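You operate a simulated robot arm through the tools that you are given. There is no shell and no other tool. Be economical: measure what you need, move in short steps, check, and stop when the job is done.

The job below is to be done with a simulated robot arm. You get a single attempt, and the scene is never put back.

JOB
Crimp the lug with the yellow sleeve at its printed size.
Fine: carriage out again, lug back in its place in the lug tray. Where these are worked on the way, their far stop is far enough and under half their travel is too little: press carriage.

It is judged by the outcome, as a careful person would: the job done as asked, and still so three seconds after it is handed in. It fails if anything else is knocked over, pushed out of place, dropped, spilled or broken.

ROBOT AND FRAMES
A 7-joint arm with a two-finger parallel gripper, fixed in place. Base frame: the origin is at the foot of the arm, x ahead of it, y to its left, z up; the work surface is at about z = 0. Readings come in m, rad, newtons and seconds.
With the tool pointing down near the work surface it reaches from about 0.24 to 0.62 m from the base axis. Its first joint turns from -1.152 to 1.152 rad. Payload 2.6 kg.
Tool frame: the origin (TCP) lies between the finger pads and is the grasp point; the fingertips stand 0.03 m ahead of it; z points along the fingers, y is the line along which they close. The gripper opens to 0.094 m. The fingers are 0.028 m wide and 0.01 m thick; the gripper's body (0.05 by 0.096 m) begins 0.055 m behind the TCP.
Orientation is that of the tool frame in the base frame, as [roll, pitch, yaw] about the fixed x, y, z axes, in that order (R = Rz(yaw) Ry(pitch) Rx(roll)). With the fingers straight down and closing along the base's y, the tool's x points along the base's -x, its y along +y and its z along -z.

CONTROLS
- The arm moves only by the tool move_arm. Its arguments are lists of equal length, an entry for each row: "travel": the shift along the tool's x, y, z in units of 50 mm (1.0 is 50 mm), a list of three; "angular": the turn, a rotation vector about the tool's x, y, z in units of 8 degrees (1.0 is 8 degrees), a list of three. In form: {"travel": [[tx, ty, tz], ...], "angular": [[ax, ay, az], ...]}. A call has 1 to 20 rows; each row shifts and turns the commanded pose from where the row before left it, along the tool's axes as they then stand. "fingers" is the opening in per cent of the stroke, from 0 (shut) to 100 (fully open), set as the call begins (left out, the last holds). A call with a number of a shift or a turn outside -1 to 1 is refused whole. A row lasts 0.2 s, in which the tool goes at most 0.05 m and 0.15 rad; a call with a longer step from one row to the next is refused whole, and so is a gripper value outside its range. Where a pose cannot be reached the arm comes as near as it can. A force on the tool above 70 N (or 10 N above the force at the start of the call, whichever is more), or a blocked arm, ends the call early, and 0.2 s more pass. The fingers move at their own pace (about 0.072 m/s each) and stop on an object; they squeeze with about 31 N. The grip force told is the motor's: it shows also when the fingers shut on nothing. Time passes only in rows, and 0.2 s behind the last, so rows that do not move let the fingers close. It gives the time, the measured TCP pose, the force on the tool (base axes), the opening and the grip force at its end, in the units of the frame above (readings bear some noise), with the torque about the TCP (base axes, N m) and any sound that the robot's microphone picked up.
- Cameras (640 x 400 px; columns grow to the right, rows downward): "scene" is fixed at [0.0002, 0.4141, 0.5755]; the picture's right is [-0.93, -0.37, 0.00], its down [-0.17, 0.42, -0.89] and it looks along [0.33, -0.82, -0.46] (base axes); focal length 340 px, centre (320, 200). "wrist" rides on the gripper at [0.076, 0.014, -0.103] in the tool frame; the picture's right is [-0.18, 0.98, 0.00], its down [-0.75, -0.14, -0.64] and it looks along [-0.63, -0.12, 0.77] (tool axes); focal length 243 px, centre (320, 200). There is no depth. A picture from a camera that has moved, and an enlarged one, comes with that camera's place and axes in the base frame and with its lens. The place of the scene camera against the robot may be out by one fixed shift of up to 0.018 m in any direction.
- snapshot(camera): a new picture of that camera. It takes no simulated time.
- close_up(camera, box): a new picture of the part [left, top, right, bottom] of that camera's present view, enlarged. It takes no simulated time.
- job_done(): hands the job in; it is judged then, once.

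Work in short steps. Places have to be worked out from the pictures, the camera data and where the tool is seen: move nearer, look again, correct. Check each grasp and each placing, and mend what went wrong. You have 120 turns and 68 pictures in all, those below and enlarged ones among them. Open the gripper and draw the arm clear of the work before you hand the job in, unless the task says otherwise; then end with one line.

The tools are called as name(argument=value, ...) on one line, values as JSON. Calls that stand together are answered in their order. move_arm: Moves the arm, as the interface text tells. Its arguments: {"type":"object","properties":{"travel":{"type":"array"},"angular":{"type":"array"},"fingers":{"type":"number"}},"required":["travel","angular"]} The other tools are called the same way: snapshot (camera) takes a picture; close_up (camera, box) takes an enlarged picture of a part of a camera's view; job_done () hands the job in.

At the start:

```text
time: 0.0
ee_pos: [0.2944, 0.0369, 0.4353]
tcp_rot: [-3.141, -0.001, 3.14]
force: [0.3, -0.3, -0.3]
moment: [-0.02, -0.01, 0.03]
finger_gap: 0.0939
finger_force: 0.1
```

scene: 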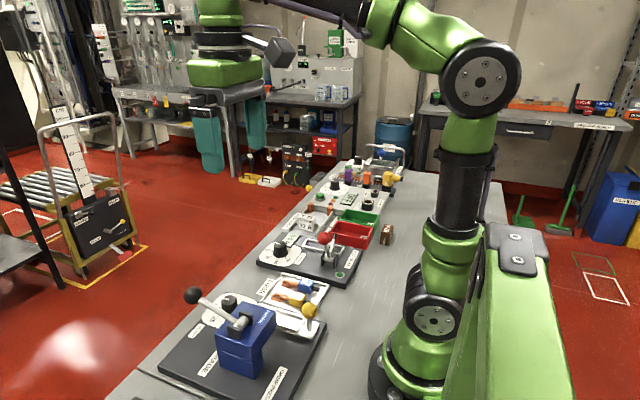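
wrist: 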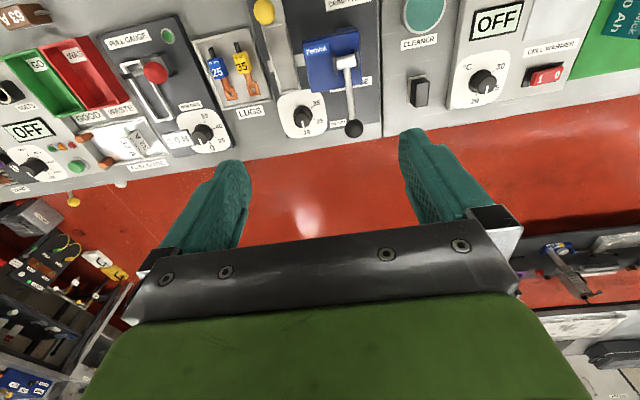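

The fixture board shows a press (blue, "crimp tool"), a size dial, and a lug tray with a blue 25 and a yellow 35. I'll enlarge these to read them.

close_up(camera="wrist", box=[180, 0, 400, 140])

close_up(camera="scene", box=[140, 220, 380, 400])

```text
2.86 times, centred on (290, 70) of wrist
camera zoom: at [0.2166, 0.05, 0.5388], right [0.18, 0.98, 0.0], down [0.75, -0.14, 0.64], along [0.63, -0.12, -0.77], focal length 693 px, centre (406, 571)
```

zoom: 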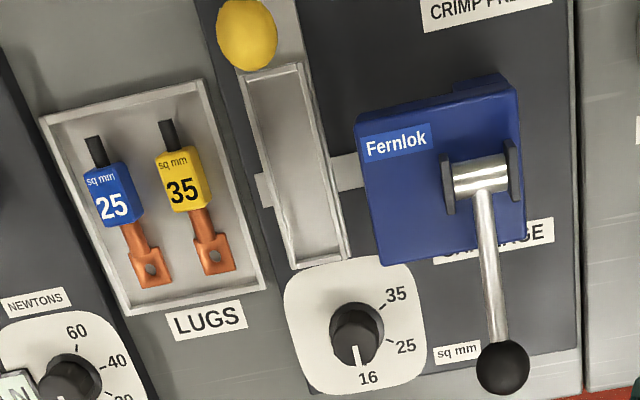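

```text
2.22 times, centred on (260, 310) of scene
camera zoom: at [0.0002, 0.4141, 0.5755], right [-0.93, -0.37, 0.0], down [-0.17, 0.42, -0.89], along [0.33, -0.82, -0.46], focal length 755 px, centre (453, -44)
```

zoom: 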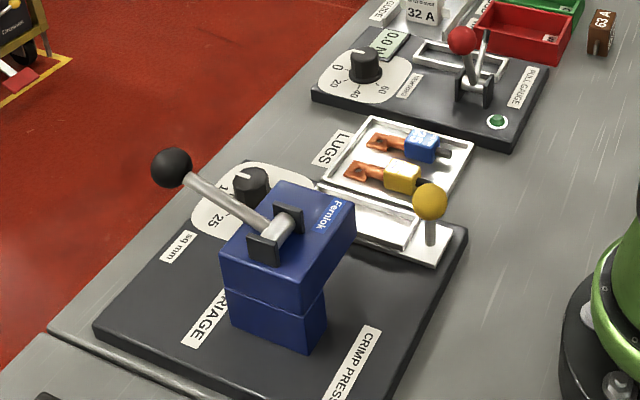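

The dial is at 16 and must go to 35. The carriage cradle has a yellow knob, and the press has a lever. I'll move lower and to one side for a second view so I can triangulate.

move_arm(travel=[[-0.33, -0.435, 0.4], [-0.33, -0.435, 0.4], [-0.33, -0.435, 0.4], [-0.33, -0.435, 0.4], [0, 0, 0]], angular=[[0, 0, 0], [0, 0, 0], [0, 0, 0], [0, 0, 0], [0, 0, 0]])

snapshot(camera="wrist")

```text
time: 1.2
ee_pos: [0.3609, -0.0506, 0.354]
tcp_rot: [3.141, 0.001, -3.141]
force: [0.6, 0.0, 0.2]
moment: [-0.01, -0.02, 0.02]
finger_gap: 0.0941
finger_force: 0.0
```

```text
63 pictures are left
camera wrist: at [0.2831, -0.0369, 0.4568], right [0.18, 0.98, 0.0], down [0.75, -0.14, 0.64], along [0.63, -0.12, -0.77], focal length 243 px, centre (320, 200)
```

wrist: 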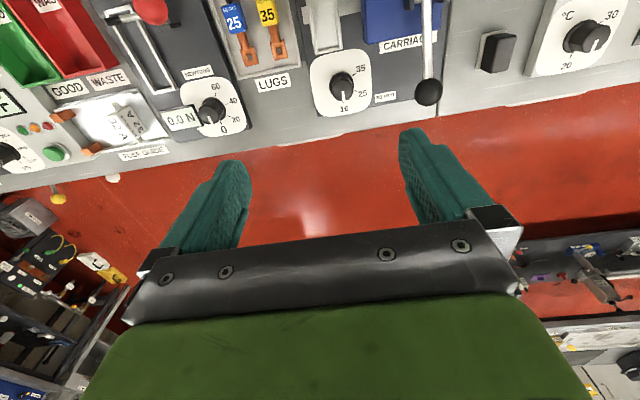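

Objects sit at the top edge of the wrist view. I'll tilt the tool about 40° so the camera looks straight down over the board.

move_arm(travel=[[-0.8, 0.3, 0], [0, 0, 0], [0, 0, 0], [0, 0, 0], [0, 0, 0], [0, 0, 0], [0, 0, 0]], angular=[[0, 0, 0], [0, 1, 0], [0, 1, 0], [0, 1, 0], [0, 1, 0], [0, 1, 0], [0, 0, 0]])

snapshot(camera="wrist")

```text
time: 2.8
ee_pos: [0.343, -0.0704, 0.3111]
tcp_rot: [-3.131, -0.556, -3.133]
force: [0.1, -0.3, -0.4]
moment: [-0.01, -0.02, 0.0]
finger_gap: 0.094
finger_force: 0.0
out of reach, approached as far as the arm can: row 4, 5, 6
```

```text
62 pictures are left
camera wrist: at [0.3312, -0.0555, 0.4394], right [0.14, 0.98, -0.11], down [0.98, -0.13, 0.15], along [0.13, -0.12, -0.98], focal length 243 px, centre (320, 200)
```

wrist: 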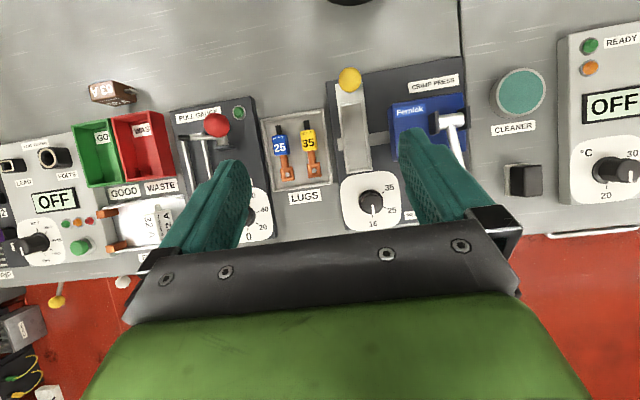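

Good top-down view. I'll enlarge the tray and press region.

close_up(camera="wrist", box=[250, 50, 490, 240])

```text
2.11 times, centred on (370, 145) of wrist
camera zoom: at [0.3312, -0.0555, 0.4394], right [0.14, 0.98, -0.11], down [0.98, -0.13, 0.15], along [0.13, -0.12, -0.98], focal length 511 px, centre (215, 316)
```

zoom: 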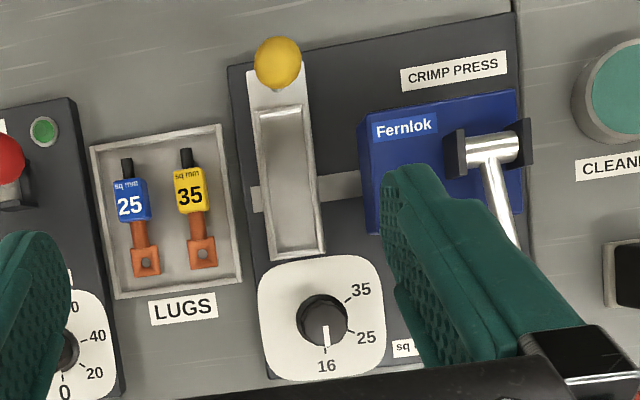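

Dial at about (0.397, -0.021), top z≈0.045, with 16/25/35 at roughly 0/60/120° counter-clockwise from +x. Yellow lug sleeve at (0.282, -0.111), cradle centre (0.289, -0.033), knob ball (0.219, -0.034, 0.088), lever ball (0.393, 0.073, 0.15). I'll bring the tool back to vertical.

move_arm(travel=[[0, 0, 0], [0, 0, 0], [0, 0, 0], [0, 0, 0], [0, 0, 0]], angular=[[0, -1, 0], [0, -1, 0], [0, -1, 0], [0, -1, 0], [0, 0, 0]])

```text
time: 4.0
ee_pos: [0.3428, -0.0696, 0.3116]
tcp_rot: [-3.136, 0.005, -3.13]
force: [-1.0, 0.9, -0.3]
moment: [0.0, -0.01, 0.01]
finger_gap: 0.094
finger_force: 0.1
```

Vertical again. I'll go above the dial with the fingers part open.

move_arm(travel=[[-0.27, 0.243, 0.8], [-0.27, 0.243, 0.8], [-0.27, 0.243, 0.8], [-0.27, 0.243, 0.8], [0, 0, 0]], angular=[[0, 0, 0], [0, 0, 0], [0, 0, 0], [0, 0, 0], [0, 0, 0]], fingers=65)

snapshot(camera="wrist")

close_up(camera="scene", box=[140, 200, 400, 400])

```text
time: 5.2
ee_pos: [0.3977, -0.0213, 0.1517]
tcp_rot: [-3.134, 0.004, -3.131]
force: [0.1, -0.3, -0.1]
moment: [0.01, 0.01, -0.02]
finger_gap: 0.0612
finger_force: 0.3
```

```text
60 pictures are left
camera wrist: at [0.3202, -0.0074, 0.2533], right [0.17, 0.98, -0.01], down [0.75, -0.13, 0.65], along [0.64, -0.12, -0.76], focal length 243 px, centre (320, 200)
```

wrist: 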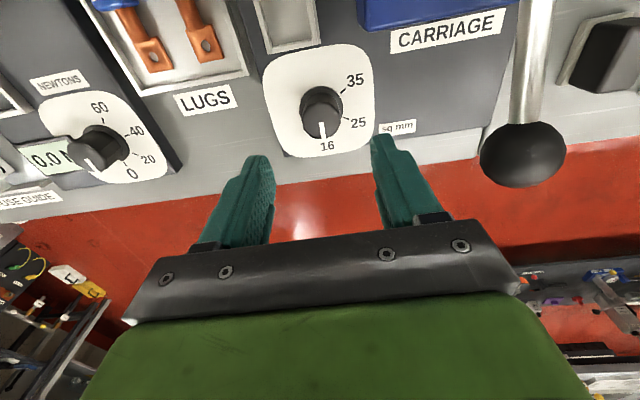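

```text
2.00 times, centred on (270, 300) of scene
camera zoom: at [0.0002, 0.4141, 0.5755], right [-0.93, -0.37, 0.0], down [-0.17, 0.42, -0.89], along [0.33, -0.82, -0.46], focal length 680 px, centre (420, 0)
```

zoom: 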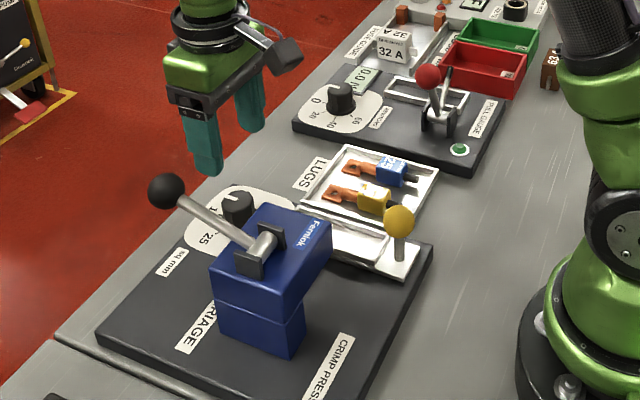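

The readings match the dial position. I'll check the knob closely before descending.

close_up(camera="wrist", box=[240, 30, 400, 180])

```text
2.67 times, centred on (320, 105) of wrist
camera zoom: at [0.3202, -0.0074, 0.2533], right [0.17, 0.98, -0.01], down [0.75, -0.13, 0.65], along [0.64, -0.12, -0.76], focal length 647 px, centre (320, 453)
```

zoom: 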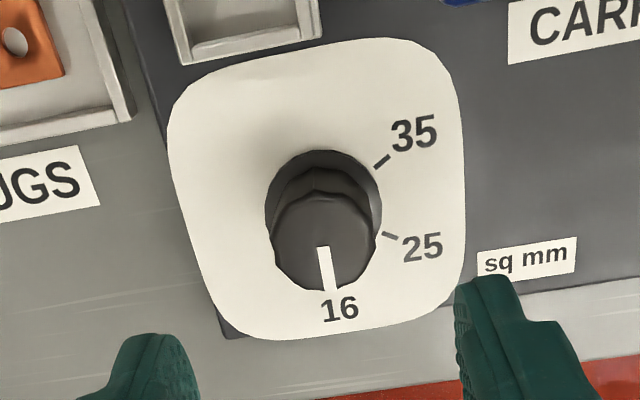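

Knob centre refines to about (0.402, -0.022). I'll shift 4 mm in x and descend so the tips reach z≈0.037.

move_arm(travel=[[-0.09, -0.01, 0.4], [0, 0, 0.44], [0, 0, 0.44], [0, 0, 0.4], [0, 0, 0]], angular=[[0, 0, 0], [0, 0, 0], [0, 0, 0], [0, 0, 0], [0, 0, 0]])

close_up(camera="wrist", box=[200, 0, 460, 250])

close_up(camera="scene", box=[160, 200, 360, 360])

```text
time: 6.4
ee_pos: [0.4022, -0.022, 0.0668]
tcp_rot: [-3.133, 0.004, -3.127]
force: [-0.7, 0.2, -0.1]
moment: [-0.03, 0.01, 0.02]
finger_gap: 0.0613
finger_force: 0.1
```

```text
1.60 times, centred on (330, 125) of wrist
camera zoom: at [0.3238, -0.0088, 0.1696], right [0.17, 0.98, -0.01], down [0.75, -0.13, 0.65], along [0.64, -0.12, -0.76], focal length 388 px, centre (304, 320)
```

zoom: 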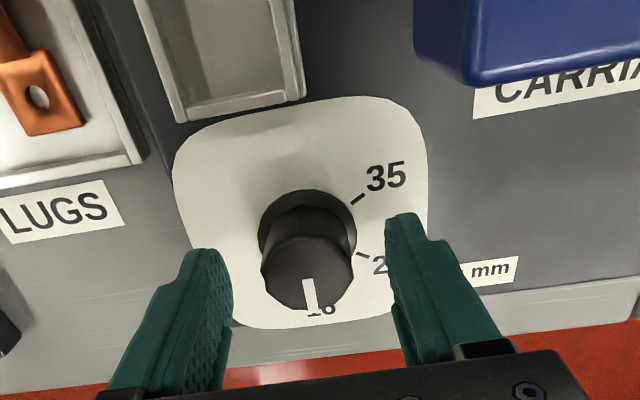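

```text
2.50 times, centred on (260, 280) of scene
camera zoom: at [0.0002, 0.4141, 0.5755], right [-0.93, -0.37, 0.0], down [-0.17, 0.42, -0.89], along [0.33, -0.82, -0.46], focal length 850 px, centre (470, 0)
```

zoom: 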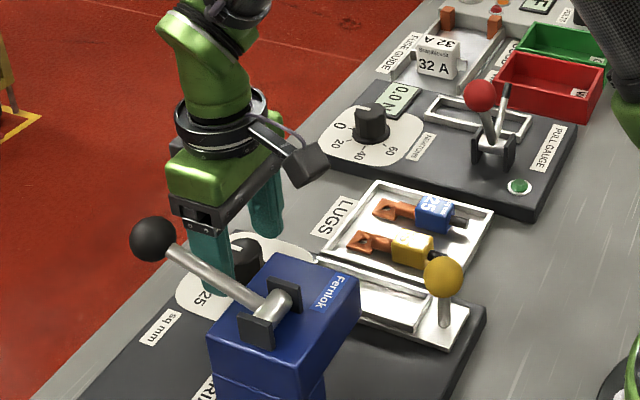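

The knob is centred between the fingers, with its top at z≈0.055. I'll lower 6 mm more and close.

move_arm(travel=[[0, 0, 0.12], [0, 0, 0], [0, 0, 0], [0, 0, 0]], angular=[[0, 0, 0], [0, 0, 0], [0, 0, 0], [0, 0, 0]])

move_arm(travel=[[0, 0, 0], [0, 0, 0], [0, 0, 0]], angular=[[0, 0, 0], [0, 0, 0], [0, 0, 0]], fingers=0)

```text
time: 7.4
ee_pos: [0.4012, -0.0224, 0.0615]
tcp_rot: [-3.133, 0.001, -3.128]
force: [0.0, 0.5, 0.0]
moment: [-0.01, -0.01, -0.02]
finger_gap: 0.0612
finger_force: 0.0
```

```text
time: 8.2
ee_pos: [0.402, -0.023, 0.0618]
tcp_rot: [-3.136, 0.003, -3.13]
force: [0.5, 4.1, -1.4]
moment: [0.83, -0.12, 0.01]
finger_gap: 0.0337
finger_force: 45.3
```

Gripped (0.034 m). I'll turn counter-clockwise about 56° and check.

move_arm(travel=[[0, 0, 0], [0, 0, 0], [0, 0, 0], [0, 0, 0], [0, 0, 0], [0, 0, 0], [0, 0, 0], [0, 0, 0]], angular=[[0, 0, -1], [0, 0, -1], [0, 0, -1], [0, 0, -1], [0, 0, -1], [0, 0, -1], [0, 0, -1], [0, 0, 0]])

close_up(camera="wrist", box=[200, 0, 460, 250])

```text
time: 10.0
ee_pos: [0.4019, -0.0226, 0.0622]
tcp_rot: [-3.132, -0.004, -2.15]
force: [21.7, 4.8, -27.2]
moment: [0.42, 0.46, 0.04]
finger_gap: 0.0336
finger_force: 44.6
```

```text
1.60 times, centred on (330, 125) of wrist
camera zoom: at [0.3473, -0.0784, 0.1644], right [-0.72, 0.69, -0.01], down [0.53, 0.56, 0.64], along [0.45, 0.46, -0.77], focal length 388 px, centre (304, 320)
```

zoom: 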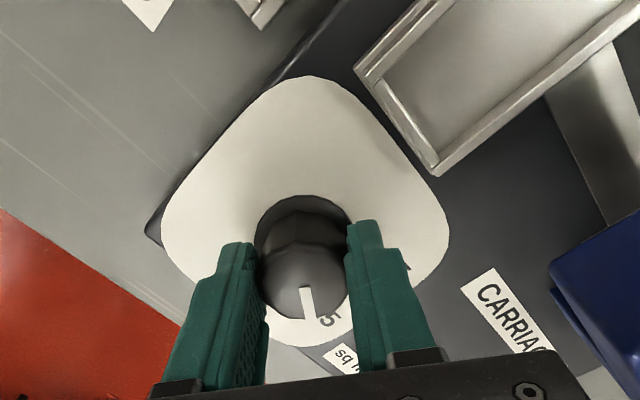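

The knob follows and the pointer is near 25. There is some side load, so I'll go on in shorter pieces.

move_arm(travel=[[0, 0, 0], [0, 0, 0], [0, 0, 0], [0, 0, 0], [0, 0, 0]], angular=[[0, 0, -1], [0, 0, -1], [0, 0, -1], [0, 0, -1], [0, 0, 0]])

```text
time: 11.2
ee_pos: [0.4016, -0.0227, 0.0632]
tcp_rot: [-3.13, -0.01, -1.589]
force: [28.9, -2.1, -27.4]
moment: [0.42, 0.31, -0.01]
finger_gap: 0.0336
finger_force: 45.2
```

88° turned so far. Four more rows take it to 120°.

move_arm(travel=[[0, 0, 0], [0, 0, 0], [0, 0, 0], [0, 0, 0], [0, 0, 0]], angular=[[0, 0, -1], [0, 0, -1], [0, 0, -1], [0, 0, -1], [0, 0, 0]])

snapshot(camera="wrist")

```text
time: 12.4
ee_pos: [0.4034, -0.0226, 0.0624]
tcp_rot: [-3.137, -0.015, -1.03]
force: [32.8, -0.6, -27.7]
moment: [-0.36, -0.15, -0.34]
finger_gap: 0.0338
finger_force: 45.0
```

```text
54 pictures are left
camera wrist: at [0.4287, -0.0949, 0.1657], right [-0.94, -0.35, -0.01], down [-0.27, 0.72, 0.63], along [-0.22, 0.59, -0.77], focal length 243 px, centre (320, 200)
```

wrist: 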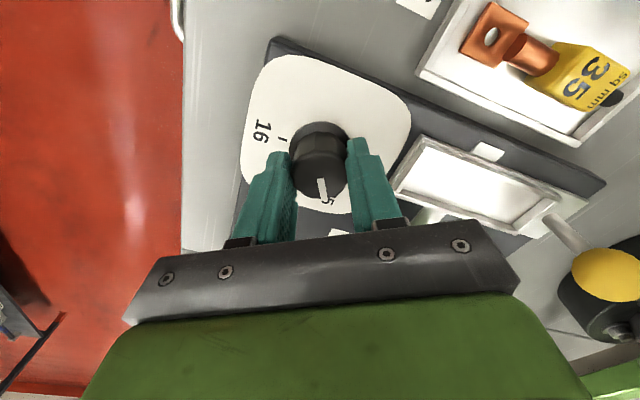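

Turned 120°. I'll release, rise, and check the pointer against the ticks.

move_arm(travel=[[0, 0, 0], [0, 0, 0], [0, 0, -0.6], [0, 0, -0.6], [0, 0, -0.6], [0, 0, 0]], angular=[[0, 0, 0], [0, 0, 0], [0, 0, 0], [0, 0, 0], [0, 0, 0], [0, 0, 0]], fingers=65)

close_up(camera="wrist", box=[200, 0, 460, 250])

```text
time: 13.8
ee_pos: [0.4007, -0.0212, 0.1531]
tcp_rot: [3.141, -0.009, -1.034]
force: [-0.2, 0.3, -0.6]
moment: [-0.01, 0.01, 0.02]
finger_gap: 0.0612
finger_force: 0.0
```

```text
1.60 times, centred on (330, 125) of wrist
camera zoom: at [0.4272, -0.0941, 0.2552], right [-0.94, -0.34, 0.0], down [-0.27, 0.73, 0.64], along [-0.22, 0.6, -0.77], focal length 388 px, centre (304, 320)
```

zoom: 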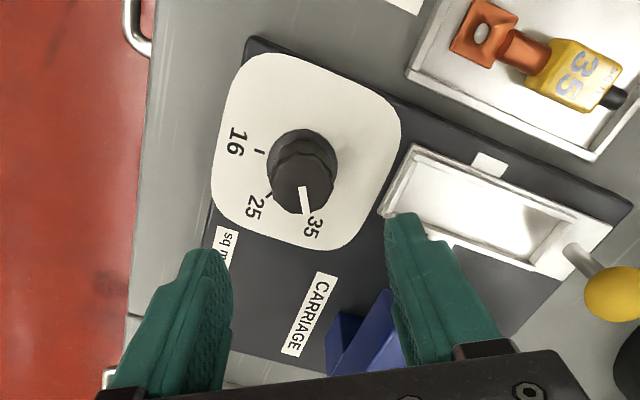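

The pointer reads 35. I'll rotate back while rising, then go over the lug tray.

move_arm(travel=[[0, 0, -0.3], [0, 0, -0.3], [0, 0, -0.3], [0, 0, -0.3], [0, 0, 0], [0, 0, 0], [0, 0, 0], [0, 0, 0], [0, 0, 0], [0, 0, 0], [0, 0, 0], [0, 0, 0], [0, 0, 0], [0, 0, 0], [0, 0, 0], [0.6, -0.6, 0], [0.6, -0.6, 0], [0.6, -0.6, 0], [0, 0, 0]], angular=[[0, 0, 1], [0, 0, 1], [0, 0, 1], [0, 0, 1], [0, 0, 1], [0, 0, 1], [0, 0, 1], [0, 0, 1], [0, 0, 1], [0, 0, 1], [0, 0, 1], [0, 0, 1], [0, 0, 1], [0, 0, 1], [0, 0, 1], [0, 0, 0], [0, 0, 0], [0, 0, 0], [0, 0, 0]])

snapshot(camera="wrist")

```text
time: 17.8
ee_pos: [0.3119, -0.1146, 0.2105]
tcp_rot: [-3.133, 0.003, -3.13]
force: [-0.4, -0.1, -0.5]
moment: [0.02, -0.01, 0.02]
finger_gap: 0.0614
finger_force: 0.2
```

```text
52 pictures are left
camera wrist: at [0.2338, -0.1, 0.3138], right [0.17, 0.98, -0.01], down [0.75, -0.13, 0.65], along [0.64, -0.12, -0.76], focal length 243 px, centre (320, 200)
```

wrist: 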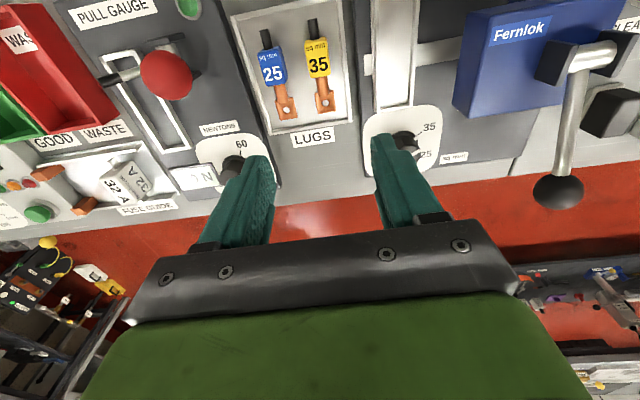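

I'll enlarge the lug and cradle for precise position and height.

close_up(camera="wrist", box=[240, 0, 450, 130])

```text
3.05 times, centred on (345, 65) of wrist
camera zoom: at [0.2338, -0.1, 0.3138], right [0.17, 0.98, -0.01], down [0.75, -0.13, 0.65], along [0.64, -0.12, -0.76], focal length 739 px, centre (244, 611)
```

zoom: 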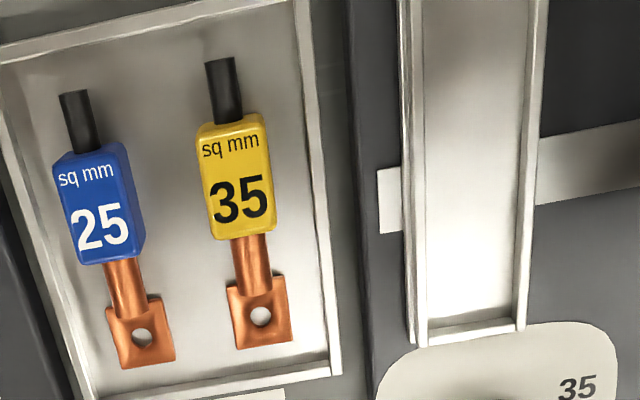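

Sleeve about 22 mm wide and top at z≈0.031. The cradle is only ~33 mm wide inside, so the fingers must stay above its rim. I'll check heights from the side.

close_up(camera="scene", box=[240, 260, 340, 340])

```text
5.00 times, centred on (290, 300) of scene
camera zoom: at [0.0002, 0.4141, 0.5755], right [-0.93, -0.37, 0.0], down [-0.17, 0.42, -0.89], along [0.33, -0.82, -0.46], focal length 1700 px, centre (470, -300)
```

zoom: 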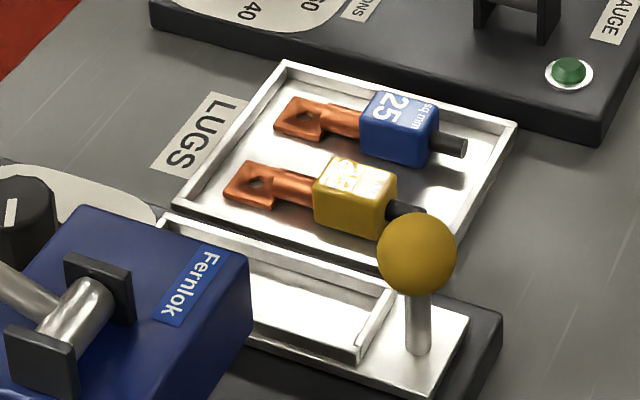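

The sleeve stands about 10 mm proud of the rims, so a high grip works. I'll go above it with a narrower opening to clear the blue lug.

move_arm(travel=[[0.28, 0.02, 0.7], [0.28, 0.03, 0.7], [0, 0, 0.7], [0, 0, 0.2], [0, 0, 0]], angular=[[0, 0, 0], [0, 0, 0], [0, 0, 0], [0, 0, 0], [0, 0, 0]], fingers=46)

snapshot(camera="wrist")

close_up(camera="scene", box=[220, 220, 345, 320])

```text
time: 19.0
ee_pos: [0.2848, -0.1131, 0.096]
tcp_rot: [-3.133, 0.003, -3.13]
force: [-0.6, 0.3, -0.4]
moment: [0.0, 0.0, 0.0]
finger_gap: 0.0429
finger_force: 0.0
```

```text
49 pictures are left
camera wrist: at [0.2083, -0.0987, 0.1991], right [0.17, 0.98, -0.01], down [0.75, -0.13, 0.65], along [0.64, -0.12, -0.76], focal length 243 px, centre (320, 200)
```

wrist: 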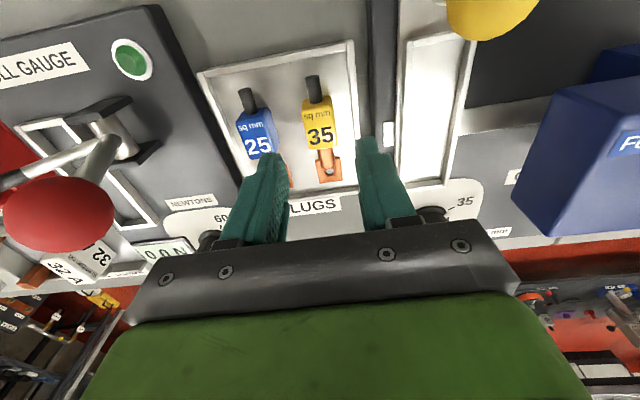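

```text
4.00 times, centred on (282, 270) of scene
camera zoom: at [0.0002, 0.4141, 0.5755], right [-0.93, -0.37, 0.0], down [-0.17, 0.42, -0.89], along [0.33, -0.82, -0.46], focal length 1360 px, centre (470, -80)
```

zoom: 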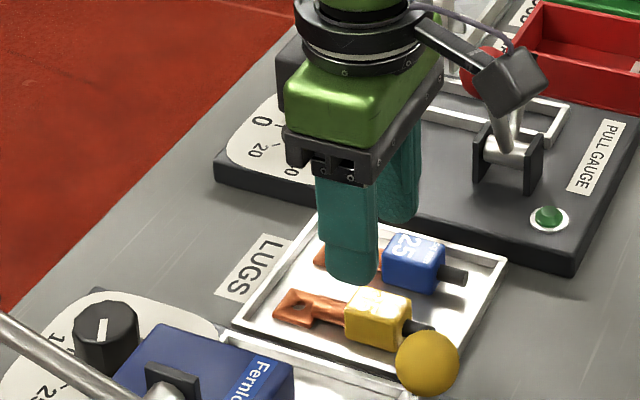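

Aligned in y. I'll descend to tips z≈0.026 and look.

move_arm(travel=[[0.02, 0.01, 0.4], [0, 0, 0.4], [0, 0, 0]], angular=[[0, 0, 0], [0, 0, 0], [0, 0, 0]])

close_up(camera="wrist", box=[200, 30, 440, 240])

close_up(camera="scene", box=[240, 250, 340, 330])

```text
time: 19.8
ee_pos: [0.2831, -0.111, 0.0572]
tcp_rot: [-3.133, 0.003, -3.129]
force: [0.0, 0.0, -0.4]
moment: [-0.01, 0.0, 0.01]
finger_gap: 0.0432
finger_force: 0.2
```

```text
1.90 times, centred on (320, 135) of wrist
camera zoom: at [0.2067, -0.0975, 0.1589], right [0.17, 0.98, -0.01], down [0.75, -0.13, 0.65], along [0.64, -0.12, -0.76], focal length 462 px, centre (320, 324)
```

zoom: 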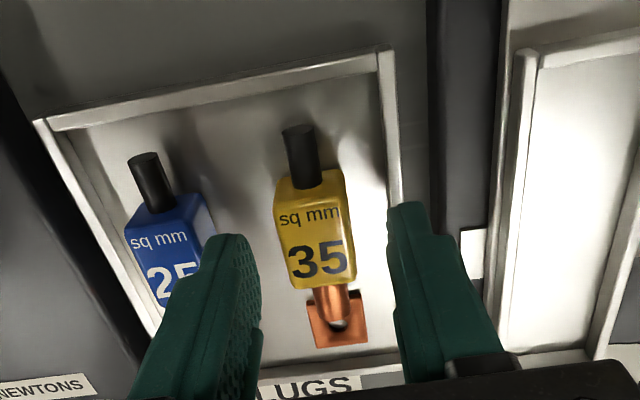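

```text
5.00 times, centred on (290, 290) of scene
camera zoom: at [0.0002, 0.4141, 0.5755], right [-0.93, -0.37, 0.0], down [-0.17, 0.42, -0.89], along [0.33, -0.82, -0.46], focal length 1700 px, centre (470, -250)
```

zoom: 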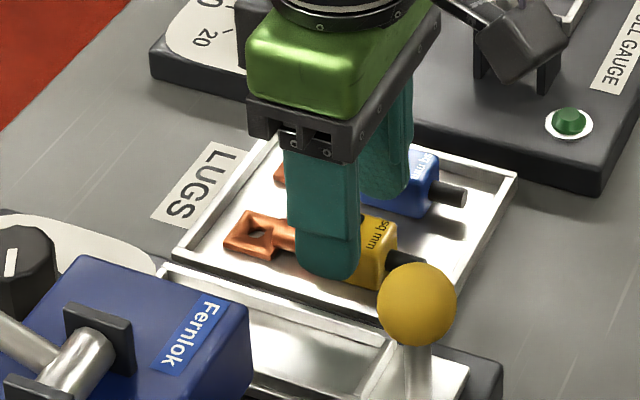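

The finger needs 3 mm more toward the wire end and 5 mm lower. I'll do that and close.

move_arm(travel=[[0.06, 0, 0.1], [0, 0, 0]], angular=[[0, 0, 0], [0, 0, 0]])

move_arm(travel=[[0, 0, 0], [0, 0, 0], [0, 0, 0]], angular=[[0, 0, 0], [0, 0, 0], [0, 0, 0]], fingers=0)

close_up(camera="scene", box=[240, 250, 340, 330])

```text
time: 20.4
ee_pos: [0.2814, -0.112, 0.0517]
tcp_rot: [-3.133, 0.004, -3.129]
force: [-0.4, 0.3, 0.4]
moment: [-0.05, 0.0, -0.03]
finger_gap: 0.043
finger_force: 0.0
```

```text
time: 21.2
ee_pos: [0.2803, -0.1113, 0.0511]
tcp_rot: [-3.133, 0.005, -3.129]
force: [0.0, 0.1, -0.4]
moment: [-0.01, -0.02, 0.0]
finger_gap: 0.0232
finger_force: 30.6
```

```text
5.00 times, centred on (290, 290) of scene
camera zoom: at [0.0002, 0.4141, 0.5755], right [-0.93, -0.37, 0.0], down [-0.17, 0.42, -0.89], along [0.33, -0.82, -0.46], focal length 1700 px, centre (470, -250)
```

zoom: 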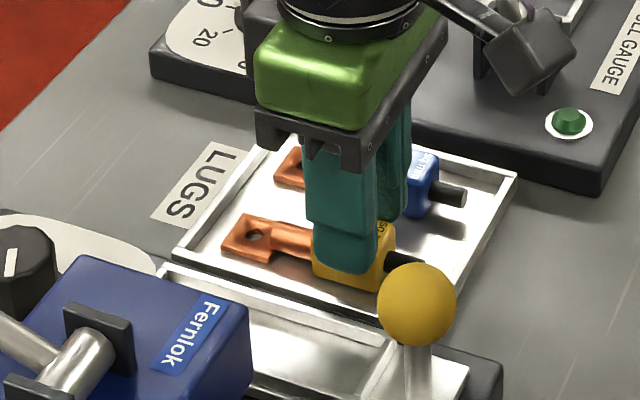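

Gripped at 23 mm. I'll lift, carry over the cradle (target TCP ≈ (0.2725, -0.0355)) and look before lowering.

move_arm(travel=[[0, 0, -0.5], [0, 0, -0.7], [0, 0, -0.7], [0.06, 0.5, 0], [0.06, 0.5, 0], [0.05, 0.52, 0], [0, 0, 0]], angular=[[0, 0, 0], [0, 0, 0], [0, 0, 0], [0, 0, 0], [0, 0, 0], [0, 0, 0], [0, 0, 0]])

snapshot(camera="wrist")

close_up(camera="scene", box=[200, 220, 360, 340])

```text
time: 22.8
ee_pos: [0.2717, -0.0327, 0.1472]
tcp_rot: [-3.133, 0.004, -3.129]
force: [-0.4, -0.7, -1.0]
moment: [0.0, 0.02, -0.01]
finger_gap: 0.0231
finger_force: 31.1
```

```text
44 pictures are left
camera wrist: at [0.1947, -0.0199, 0.2502], right [0.17, 0.98, -0.01], down [0.75, -0.13, 0.65], along [0.64, -0.12, -0.76], focal length 243 px, centre (320, 200)
```

wrist: 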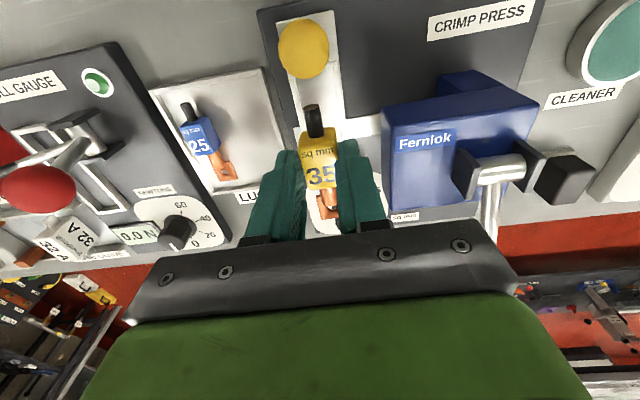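

```text
3.33 times, centred on (280, 280) of scene
camera zoom: at [0.0002, 0.4141, 0.5755], right [-0.93, -0.37, 0.0], down [-0.17, 0.42, -0.89], along [0.33, -0.82, -0.46], focal length 1133 px, centre (453, -67)
```

zoom: 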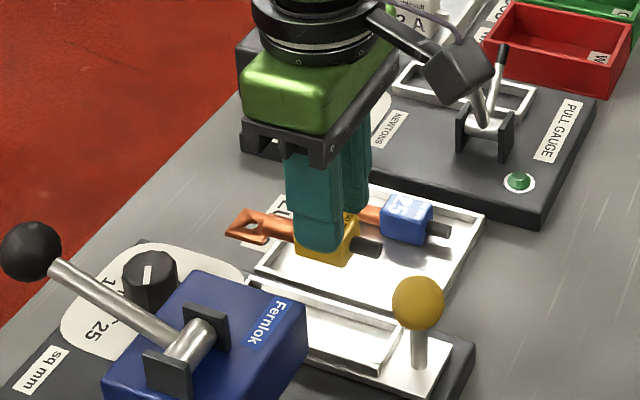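

Press top is z≈0.105, so the gripper body clears it. I'll lower to TCP z≈0.09, correcting y by 3 mm, and check.

move_arm(travel=[[0, -0.05, 0.4], [0, 0, 0.4], [0, 0, 0.36], [0, 0, 0]], angular=[[0, 0, 0], [0, 0, 0], [0, 0, 0], [0, 0, 0]])

close_up(camera="wrist", box=[220, 0, 440, 240])

close_up(camera="scene", box=[230, 260, 330, 340])

```text
time: 23.8
ee_pos: [0.2726, -0.037, 0.0897]
tcp_rot: [-3.132, 0.002, -3.129]
force: [1.0, 0.0, -1.7]
moment: [0.02, 0.03, 0.01]
finger_gap: 0.0231
finger_force: 31.1
```

```text
1.67 times, centred on (330, 120) of wrist
camera zoom: at [0.195, -0.0237, 0.1921], right [0.17, 0.98, -0.01], down [0.75, -0.13, 0.65], along [0.64, -0.12, -0.76], focal length 404 px, centre (303, 333)
```

zoom: 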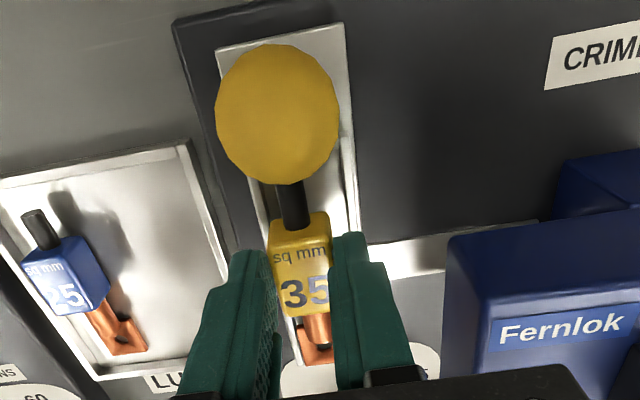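

```text
5.00 times, centred on (280, 300) of scene
camera zoom: at [0.0002, 0.4141, 0.5755], right [-0.93, -0.37, 0.0], down [-0.17, 0.42, -0.89], along [0.33, -0.82, -0.46], focal length 1700 px, centre (520, -300)
```

zoom: 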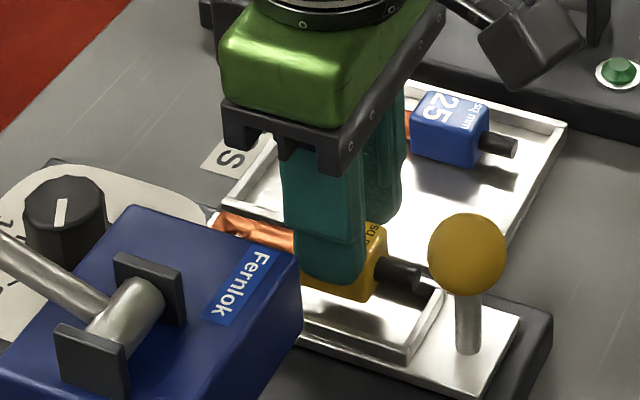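

The lug needs about 1.5 mm in +y and +x to be centred in the cradle. I'll correct and lower gently.

move_arm(travel=[[-0.03, 0.03, 0.1], [0, 0, 0.1], [0, 0, 0.04], [0, 0, 0]], angular=[[0, 0, 0], [0, 0, 0], [0, 0, 0], [0, 0, 0]])

close_up(camera="scene", box=[230, 260, 330, 340])

```text
time: 24.8
ee_pos: [0.2725, -0.0356, 0.0768]
tcp_rot: [-3.132, 0.004, -3.131]
force: [-0.5, 2.3, 6.6]
moment: [0.05, 0.03, 0.04]
finger_gap: 0.0233
finger_force: 30.5
```

```text
5.00 times, centred on (280, 300) of scene
camera zoom: at [0.0002, 0.4141, 0.5755], right [-0.93, -0.37, 0.0], down [-0.17, 0.42, -0.89], along [0.33, -0.82, -0.46], focal length 1700 px, centre (520, -300)
```

zoom: 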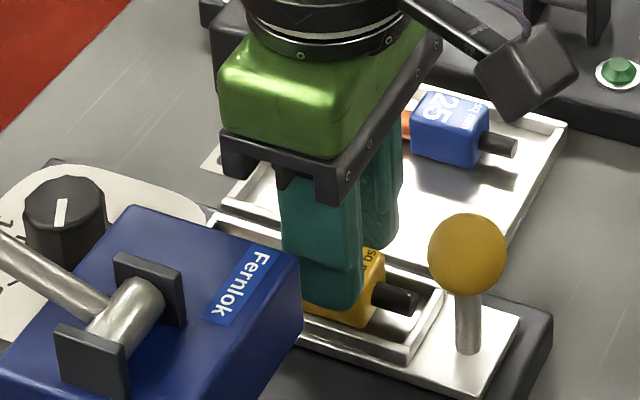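

Light contact (7 N) at TCP z 0.077. I'll check from the wrist that it's seated.

close_up(camera="wrist", box=[220, 20, 440, 240])

```text
1.82 times, centred on (330, 130) of wrist
camera zoom: at [0.1958, -0.0221, 0.1792], right [0.17, 0.98, -0.01], down [0.75, -0.13, 0.65], along [0.64, -0.12, -0.76], focal length 441 px, centre (302, 327)
```

zoom: 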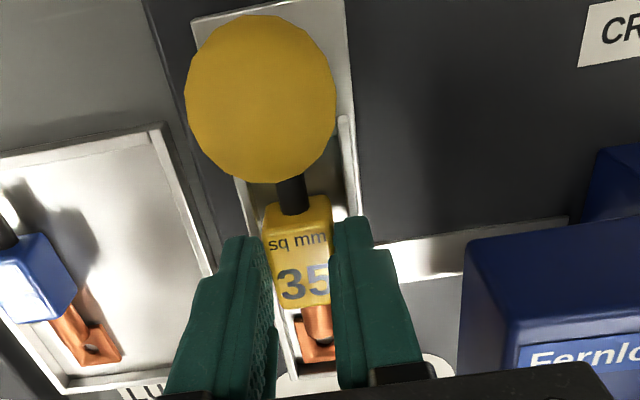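

The lug lies inside the cradle. I'll release with a small opening and rise straight up.

move_arm(travel=[[0, 0, 0], [0, 0, 0], [0, 0, -0.1], [0, 0, -0.5], [0, 0, -0.8], [0, 0, -0.6], [0, 0, 0]], angular=[[0, 0, 0], [0, 0, 0], [0, 0, 0], [0, 0, 0], [0, 0, 0], [0, 0, 0], [0, 0, 0]], fingers=36)

close_up(camera="wrist", box=[220, 0, 460, 200])

close_up(camera="scene", box=[230, 260, 330, 340])

```text
time: 26.4
ee_pos: [0.2712, -0.0343, 0.1777]
tcp_rot: [-3.132, 0.003, -3.13]
force: [-0.4, 0.5, 0.1]
moment: [0.01, 0.0, 0.02]
finger_gap: 0.034
finger_force: 0.1
```

```text
2.00 times, centred on (340, 100) of wrist
camera zoom: at [0.195, -0.0204, 0.2804], right [0.17, 0.98, -0.01], down [0.75, -0.13, 0.65], along [0.64, -0.12, -0.76], focal length 485 px, centre (280, 400)
```

zoom: 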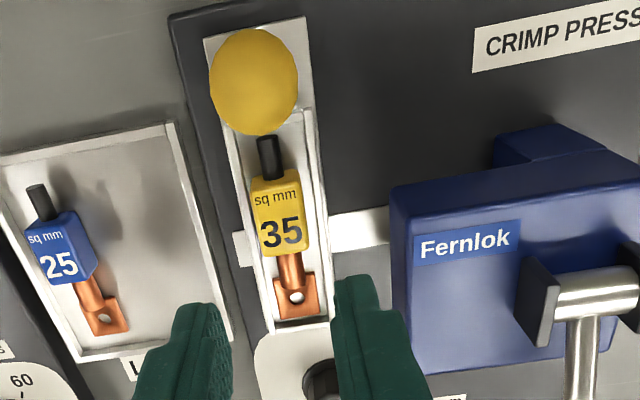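

```text
5.00 times, centred on (280, 300) of scene
camera zoom: at [0.0002, 0.4141, 0.5755], right [-0.93, -0.37, 0.0], down [-0.17, 0.42, -0.89], along [0.33, -0.82, -0.46], focal length 1700 px, centre (520, -300)
```

zoom: 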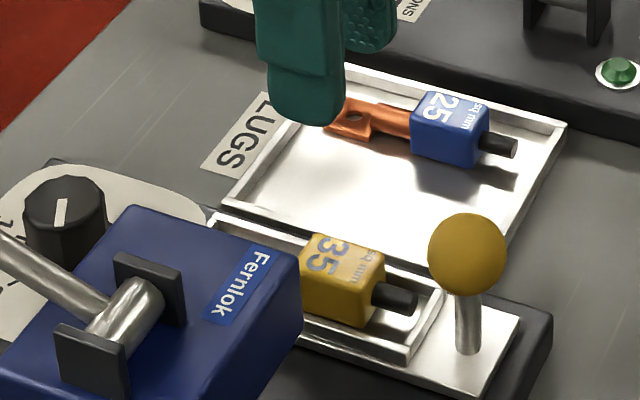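

Lug is well seated. Next I'll grip the carriage's ball knob, moving back above it to see how far inward the arm reaches.

move_arm(travel=[[0.5, -0.01, 0], [0.5, 0, 0], [0, 0, 0.4], [0, 0, 0]], angular=[[0, 0, 0], [0, 0, 0], [0, 0, 0], [0, 0, 0]], fingers=62)

close_up(camera="scene", box=[210, 220, 370, 340])

```text
time: 27.4
ee_pos: [0.2205, -0.0355, 0.1563]
tcp_rot: [-3.133, 0.004, -3.13]
force: [-0.6, -0.6, 0.6]
moment: [-0.01, -0.01, 0.01]
finger_gap: 0.0584
finger_force: 0.1
```

```text
3.33 times, centred on (290, 280) of scene
camera zoom: at [0.0002, 0.4141, 0.5755], right [-0.93, -0.37, 0.0], down [-0.17, 0.42, -0.89], along [0.33, -0.82, -0.46], focal length 1133 px, centre (420, -67)
```

zoom: 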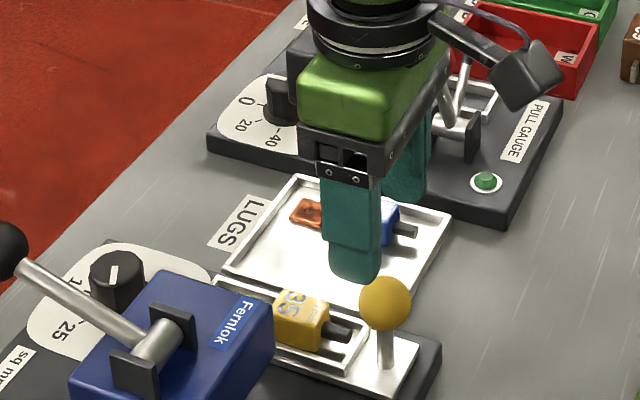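

Reachable. I'll descend over the ball to TCP z≈0.096.

move_arm(travel=[[0.02, 0, 0.4], [0, 0, 0.4], [0, 0, 0.4], [0, 0, 0]], angular=[[0, 0, 0], [0, 0, 0], [0, 0, 0], [0, 0, 0]])

snapshot(camera="wrist")

close_up(camera="scene", box=[210, 220, 370, 340])

```text
time: 28.4
ee_pos: [0.2202, -0.0374, 0.0959]
tcp_rot: [-3.133, 0.002, -3.128]
force: [0.4, 0.3, 0.3]
moment: [0.0, 0.0, -0.04]
finger_gap: 0.0584
finger_force: 0.0
```

```text
35 pictures are left
camera wrist: at [0.1433, -0.0235, 0.1977], right [0.17, 0.98, -0.01], down [0.75, -0.13, 0.65], along [0.64, -0.12, -0.76], focal length 243 px, centre (320, 200)
```

wrist: 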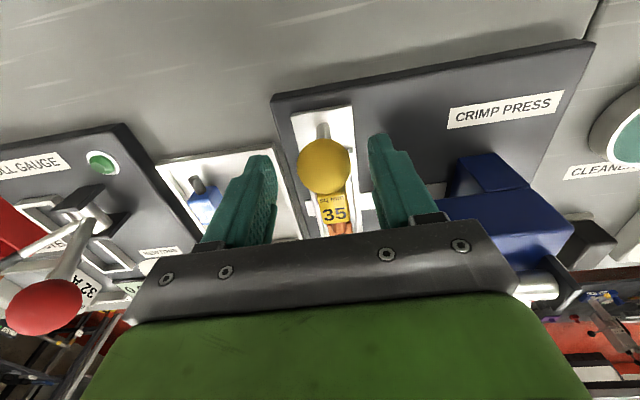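

```text
3.33 times, centred on (290, 280) of scene
camera zoom: at [0.0002, 0.4141, 0.5755], right [-0.93, -0.37, 0.0], down [-0.17, 0.42, -0.89], along [0.33, -0.82, -0.46], focal length 1133 px, centre (420, -67)
```

zoom: 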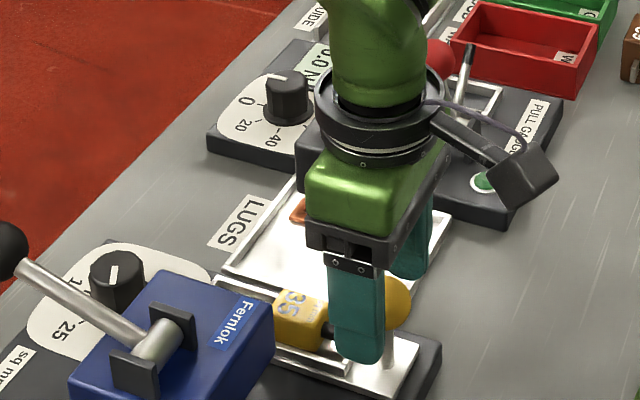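

The ball sits between the fingers; closing on it.

move_arm(travel=[[0, 0, 0], [0, 0, 0], [0, 0, 0]], angular=[[0, 0, 0], [0, 0, 0], [0, 0, 0]], fingers=0)

```text
time: 29.2
ee_pos: [0.2208, -0.0353, 0.0964]
tcp_rot: [-3.138, 0.002, -3.13]
force: [7.0, 40.4, -8.1]
moment: [0.51, 0.04, 0.09]
finger_gap: 0.0312
finger_force: 45.4
```

Gripped (31 mm), with some side preload. I'll push the carriage in along +y in small steps.

move_arm(travel=[[0, 0.15, 0], [0, 0.2, 0], [0, 0.2, 0], [0, 0, 0]], angular=[[0, 0, 0], [0, 0, 0], [0, 0, 0], [0, 0, 0]])

```text
time: 30.2
ee_pos: [0.2205, -0.0096, 0.0961]
tcp_rot: [-3.135, 0.001, -3.132]
force: [-15.7, -0.5, 24.0]
moment: [0.06, 0.73, -0.24]
finger_gap: 0.0315
finger_force: 45.0
```

It slides freely. Continuing.

move_arm(travel=[[0, 0.25, 0], [0, 0.25, 0], [0, 0.25, 0], [0, 0.25, 0], [0, 0, 0]], angular=[[0, 0, 0], [0, 0, 0], [0, 0, 0], [0, 0, 0], [0, 0, 0]])

snapshot(camera="wrist")

close_up(camera="scene", box=[170, 220, 370, 370])

```text
time: 31.4
ee_pos: [0.2211, 0.0351, 0.0959]
tcp_rot: [-3.124, 0.003, -3.135]
force: [-1.6, -5.9, 4.4]
moment: [-0.08, -0.05, -0.02]
finger_gap: 0.0313
finger_force: 44.6
stopped in row 5: the force on the tool passed its limit at 73 N (the readings are from after the stop); the commanded pose is now the measured one
```

```text
33 pictures are left
camera wrist: at [0.1437, 0.0506, 0.1967], right [0.18, 0.98, -0.02], down [0.75, -0.12, 0.65], along [0.64, -0.13, -0.76], focal length 243 px, centre (320, 200)
```

wrist: 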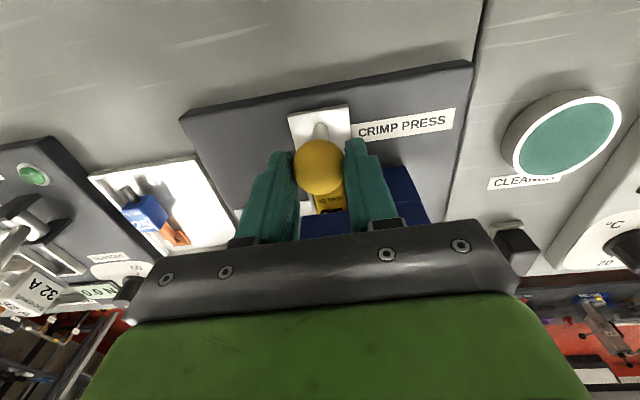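

```text
2.67 times, centred on (270, 295) of scene
camera zoom: at [0.0002, 0.4141, 0.5755], right [-0.93, -0.37, 0.0], down [-0.17, 0.42, -0.89], along [0.33, -0.82, -0.46], focal length 906 px, centre (453, -53)
```

zoom: 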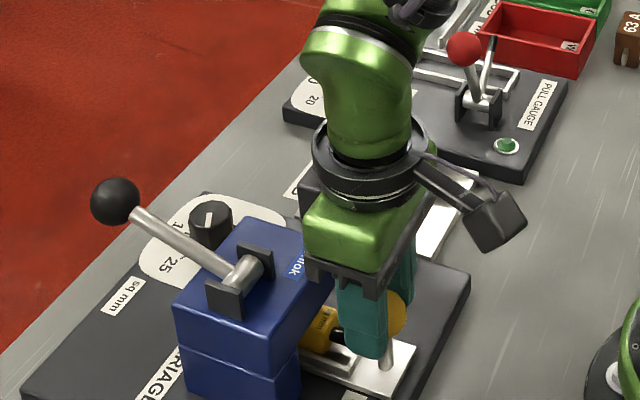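

It stopped at y=0.035 after ~70 mm travel, probably the far stop. I'll check that the lug didn't catch.

close_up(camera="wrist", box=[230, 90, 450, 230])

close_up(camera="scene", box=[230, 300, 340, 380])

```text
2.86 times, centred on (340, 160) of wrist
camera zoom: at [0.1437, 0.0506, 0.1967], right [0.18, 0.98, -0.02], down [0.75, -0.12, 0.65], along [0.64, -0.13, -0.76], focal length 693 px, centre (263, 314)
```

zoom: 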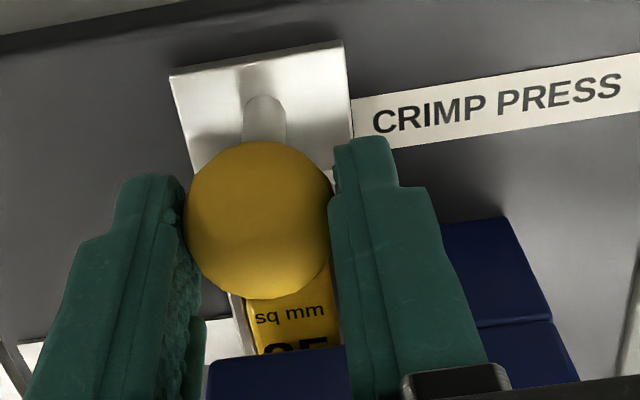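

```text
5.00 times, centred on (285, 340) of scene
camera zoom: at [0.0002, 0.4141, 0.5755], right [-0.93, -0.37, 0.0], down [-0.17, 0.42, -0.89], along [0.33, -0.82, -0.46], focal length 1700 px, centre (495, -500)
```

zoom: 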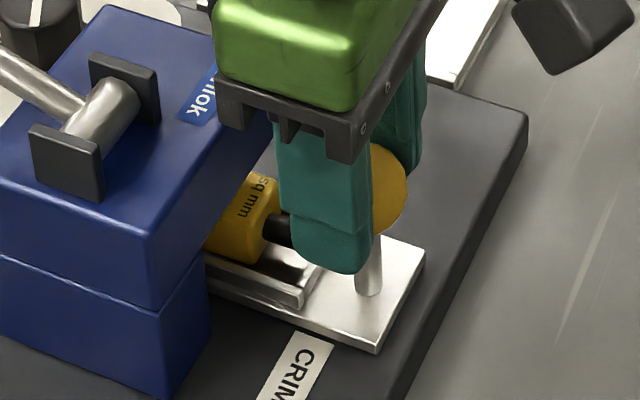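

The lug sits under the press head with the carriage at its stop. I'll release, rise, and go above the lever ball.

move_arm(travel=[[0, 0, 0], [0, 0, 0], [0, 0, -0.5], [0, 0, -0.9], [0, 0, -0.9], [0, 0, -0.5], [-0.8, 0.19, 0], [-0.9, 0.19, 0], [-0.9, 0.19, 0], [-0.84, 0.19, 0], [0, 0, 0]], angular=[[0, 0, 0], [0, 0, 0], [0, 0, 0], [0, 0, 0], [0, 0, 0], [0, 0, 0], [0, 0, 0], [0, 0, 0], [0, 0, 0], [0, 0, 0], [0, 0, 0]], fingers=62)

snapshot(camera="wrist")

close_up(camera="scene", box=[150, 200, 370, 380])

```text
time: 33.8
ee_pos: [0.3929, 0.0784, 0.2339]
tcp_rot: [-3.123, 0.003, -3.132]
force: [-0.2, -0.6, -0.1]
moment: [-0.01, -0.02, 0.02]
finger_gap: 0.0581
finger_force: 0.0
```

```text
29 pictures are left
camera wrist: at [0.3154, 0.0931, 0.3364], right [0.18, 0.98, -0.02], down [0.75, -0.12, 0.65], along [0.64, -0.13, -0.76], focal length 243 px, centre (320, 200)
```

wrist: 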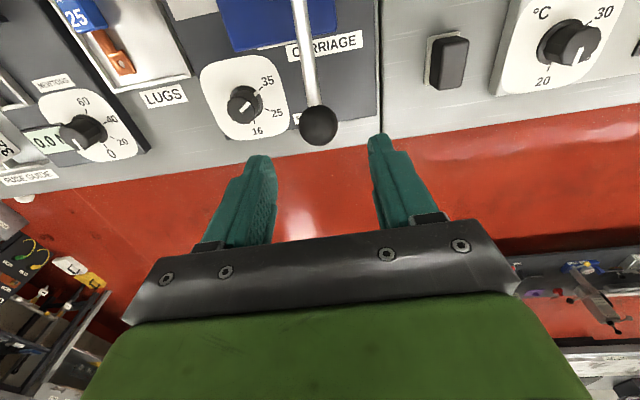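

```text
2.22 times, centred on (260, 290) of scene
camera zoom: at [0.0002, 0.4141, 0.5755], right [-0.93, -0.37, 0.0], down [-0.17, 0.42, -0.89], along [0.33, -0.82, -0.46], focal length 755 px, centre (453, 0)
```

zoom: 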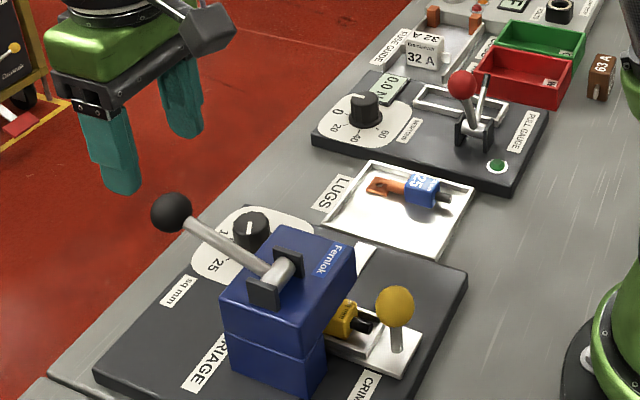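

Ball at (0.394, 0.074, 0.15). I'll correct y by 5 mm, lower around it and grip.

move_arm(travel=[[-0.02, -0.1, 0.5], [0, 0, 0.55], [0, 0, 0.55], [0, 0, 0]], angular=[[0, 0, 0], [0, 0, 0], [0, 0, 0], [0, 0, 0]])

move_arm(travel=[[0, 0, 0], [0, 0, 0], [0, 0, 0]], angular=[[0, 0, 0], [0, 0, 0], [0, 0, 0]], fingers=0)

close_up(camera="scene", box=[150, 200, 370, 380])

```text
time: 34.8
ee_pos: [0.3936, 0.0724, 0.1553]
tcp_rot: [-3.126, 0.005, -3.134]
force: [-0.5, -0.2, -0.2]
moment: [0.0, -0.03, 0.01]
finger_gap: 0.0581
finger_force: 0.0
```

```text
time: 35.6
ee_pos: [0.3932, 0.0749, 0.1561]
tcp_rot: [-3.129, 0.002, -3.129]
force: [5.7, 25.3, -8.0]
moment: [0.15, -0.4, -0.04]
finger_gap: 0.0314
finger_force: 44.5
```

```text
2.22 times, centred on (260, 290) of scene
camera zoom: at [0.0002, 0.4141, 0.5755], right [-0.93, -0.37, 0.0], down [-0.17, 0.42, -0.89], along [0.33, -0.82, -0.46], focal length 755 px, centre (453, 0)
```

zoom: 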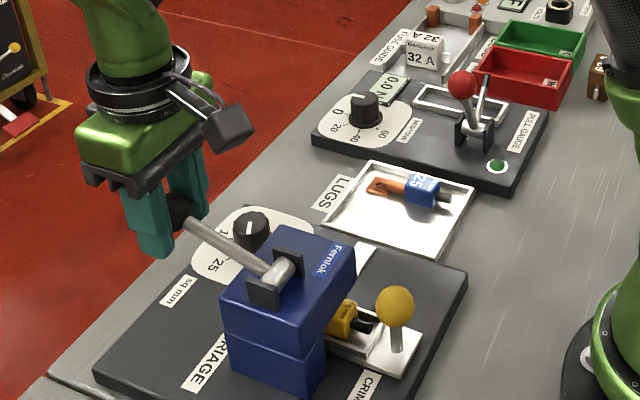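

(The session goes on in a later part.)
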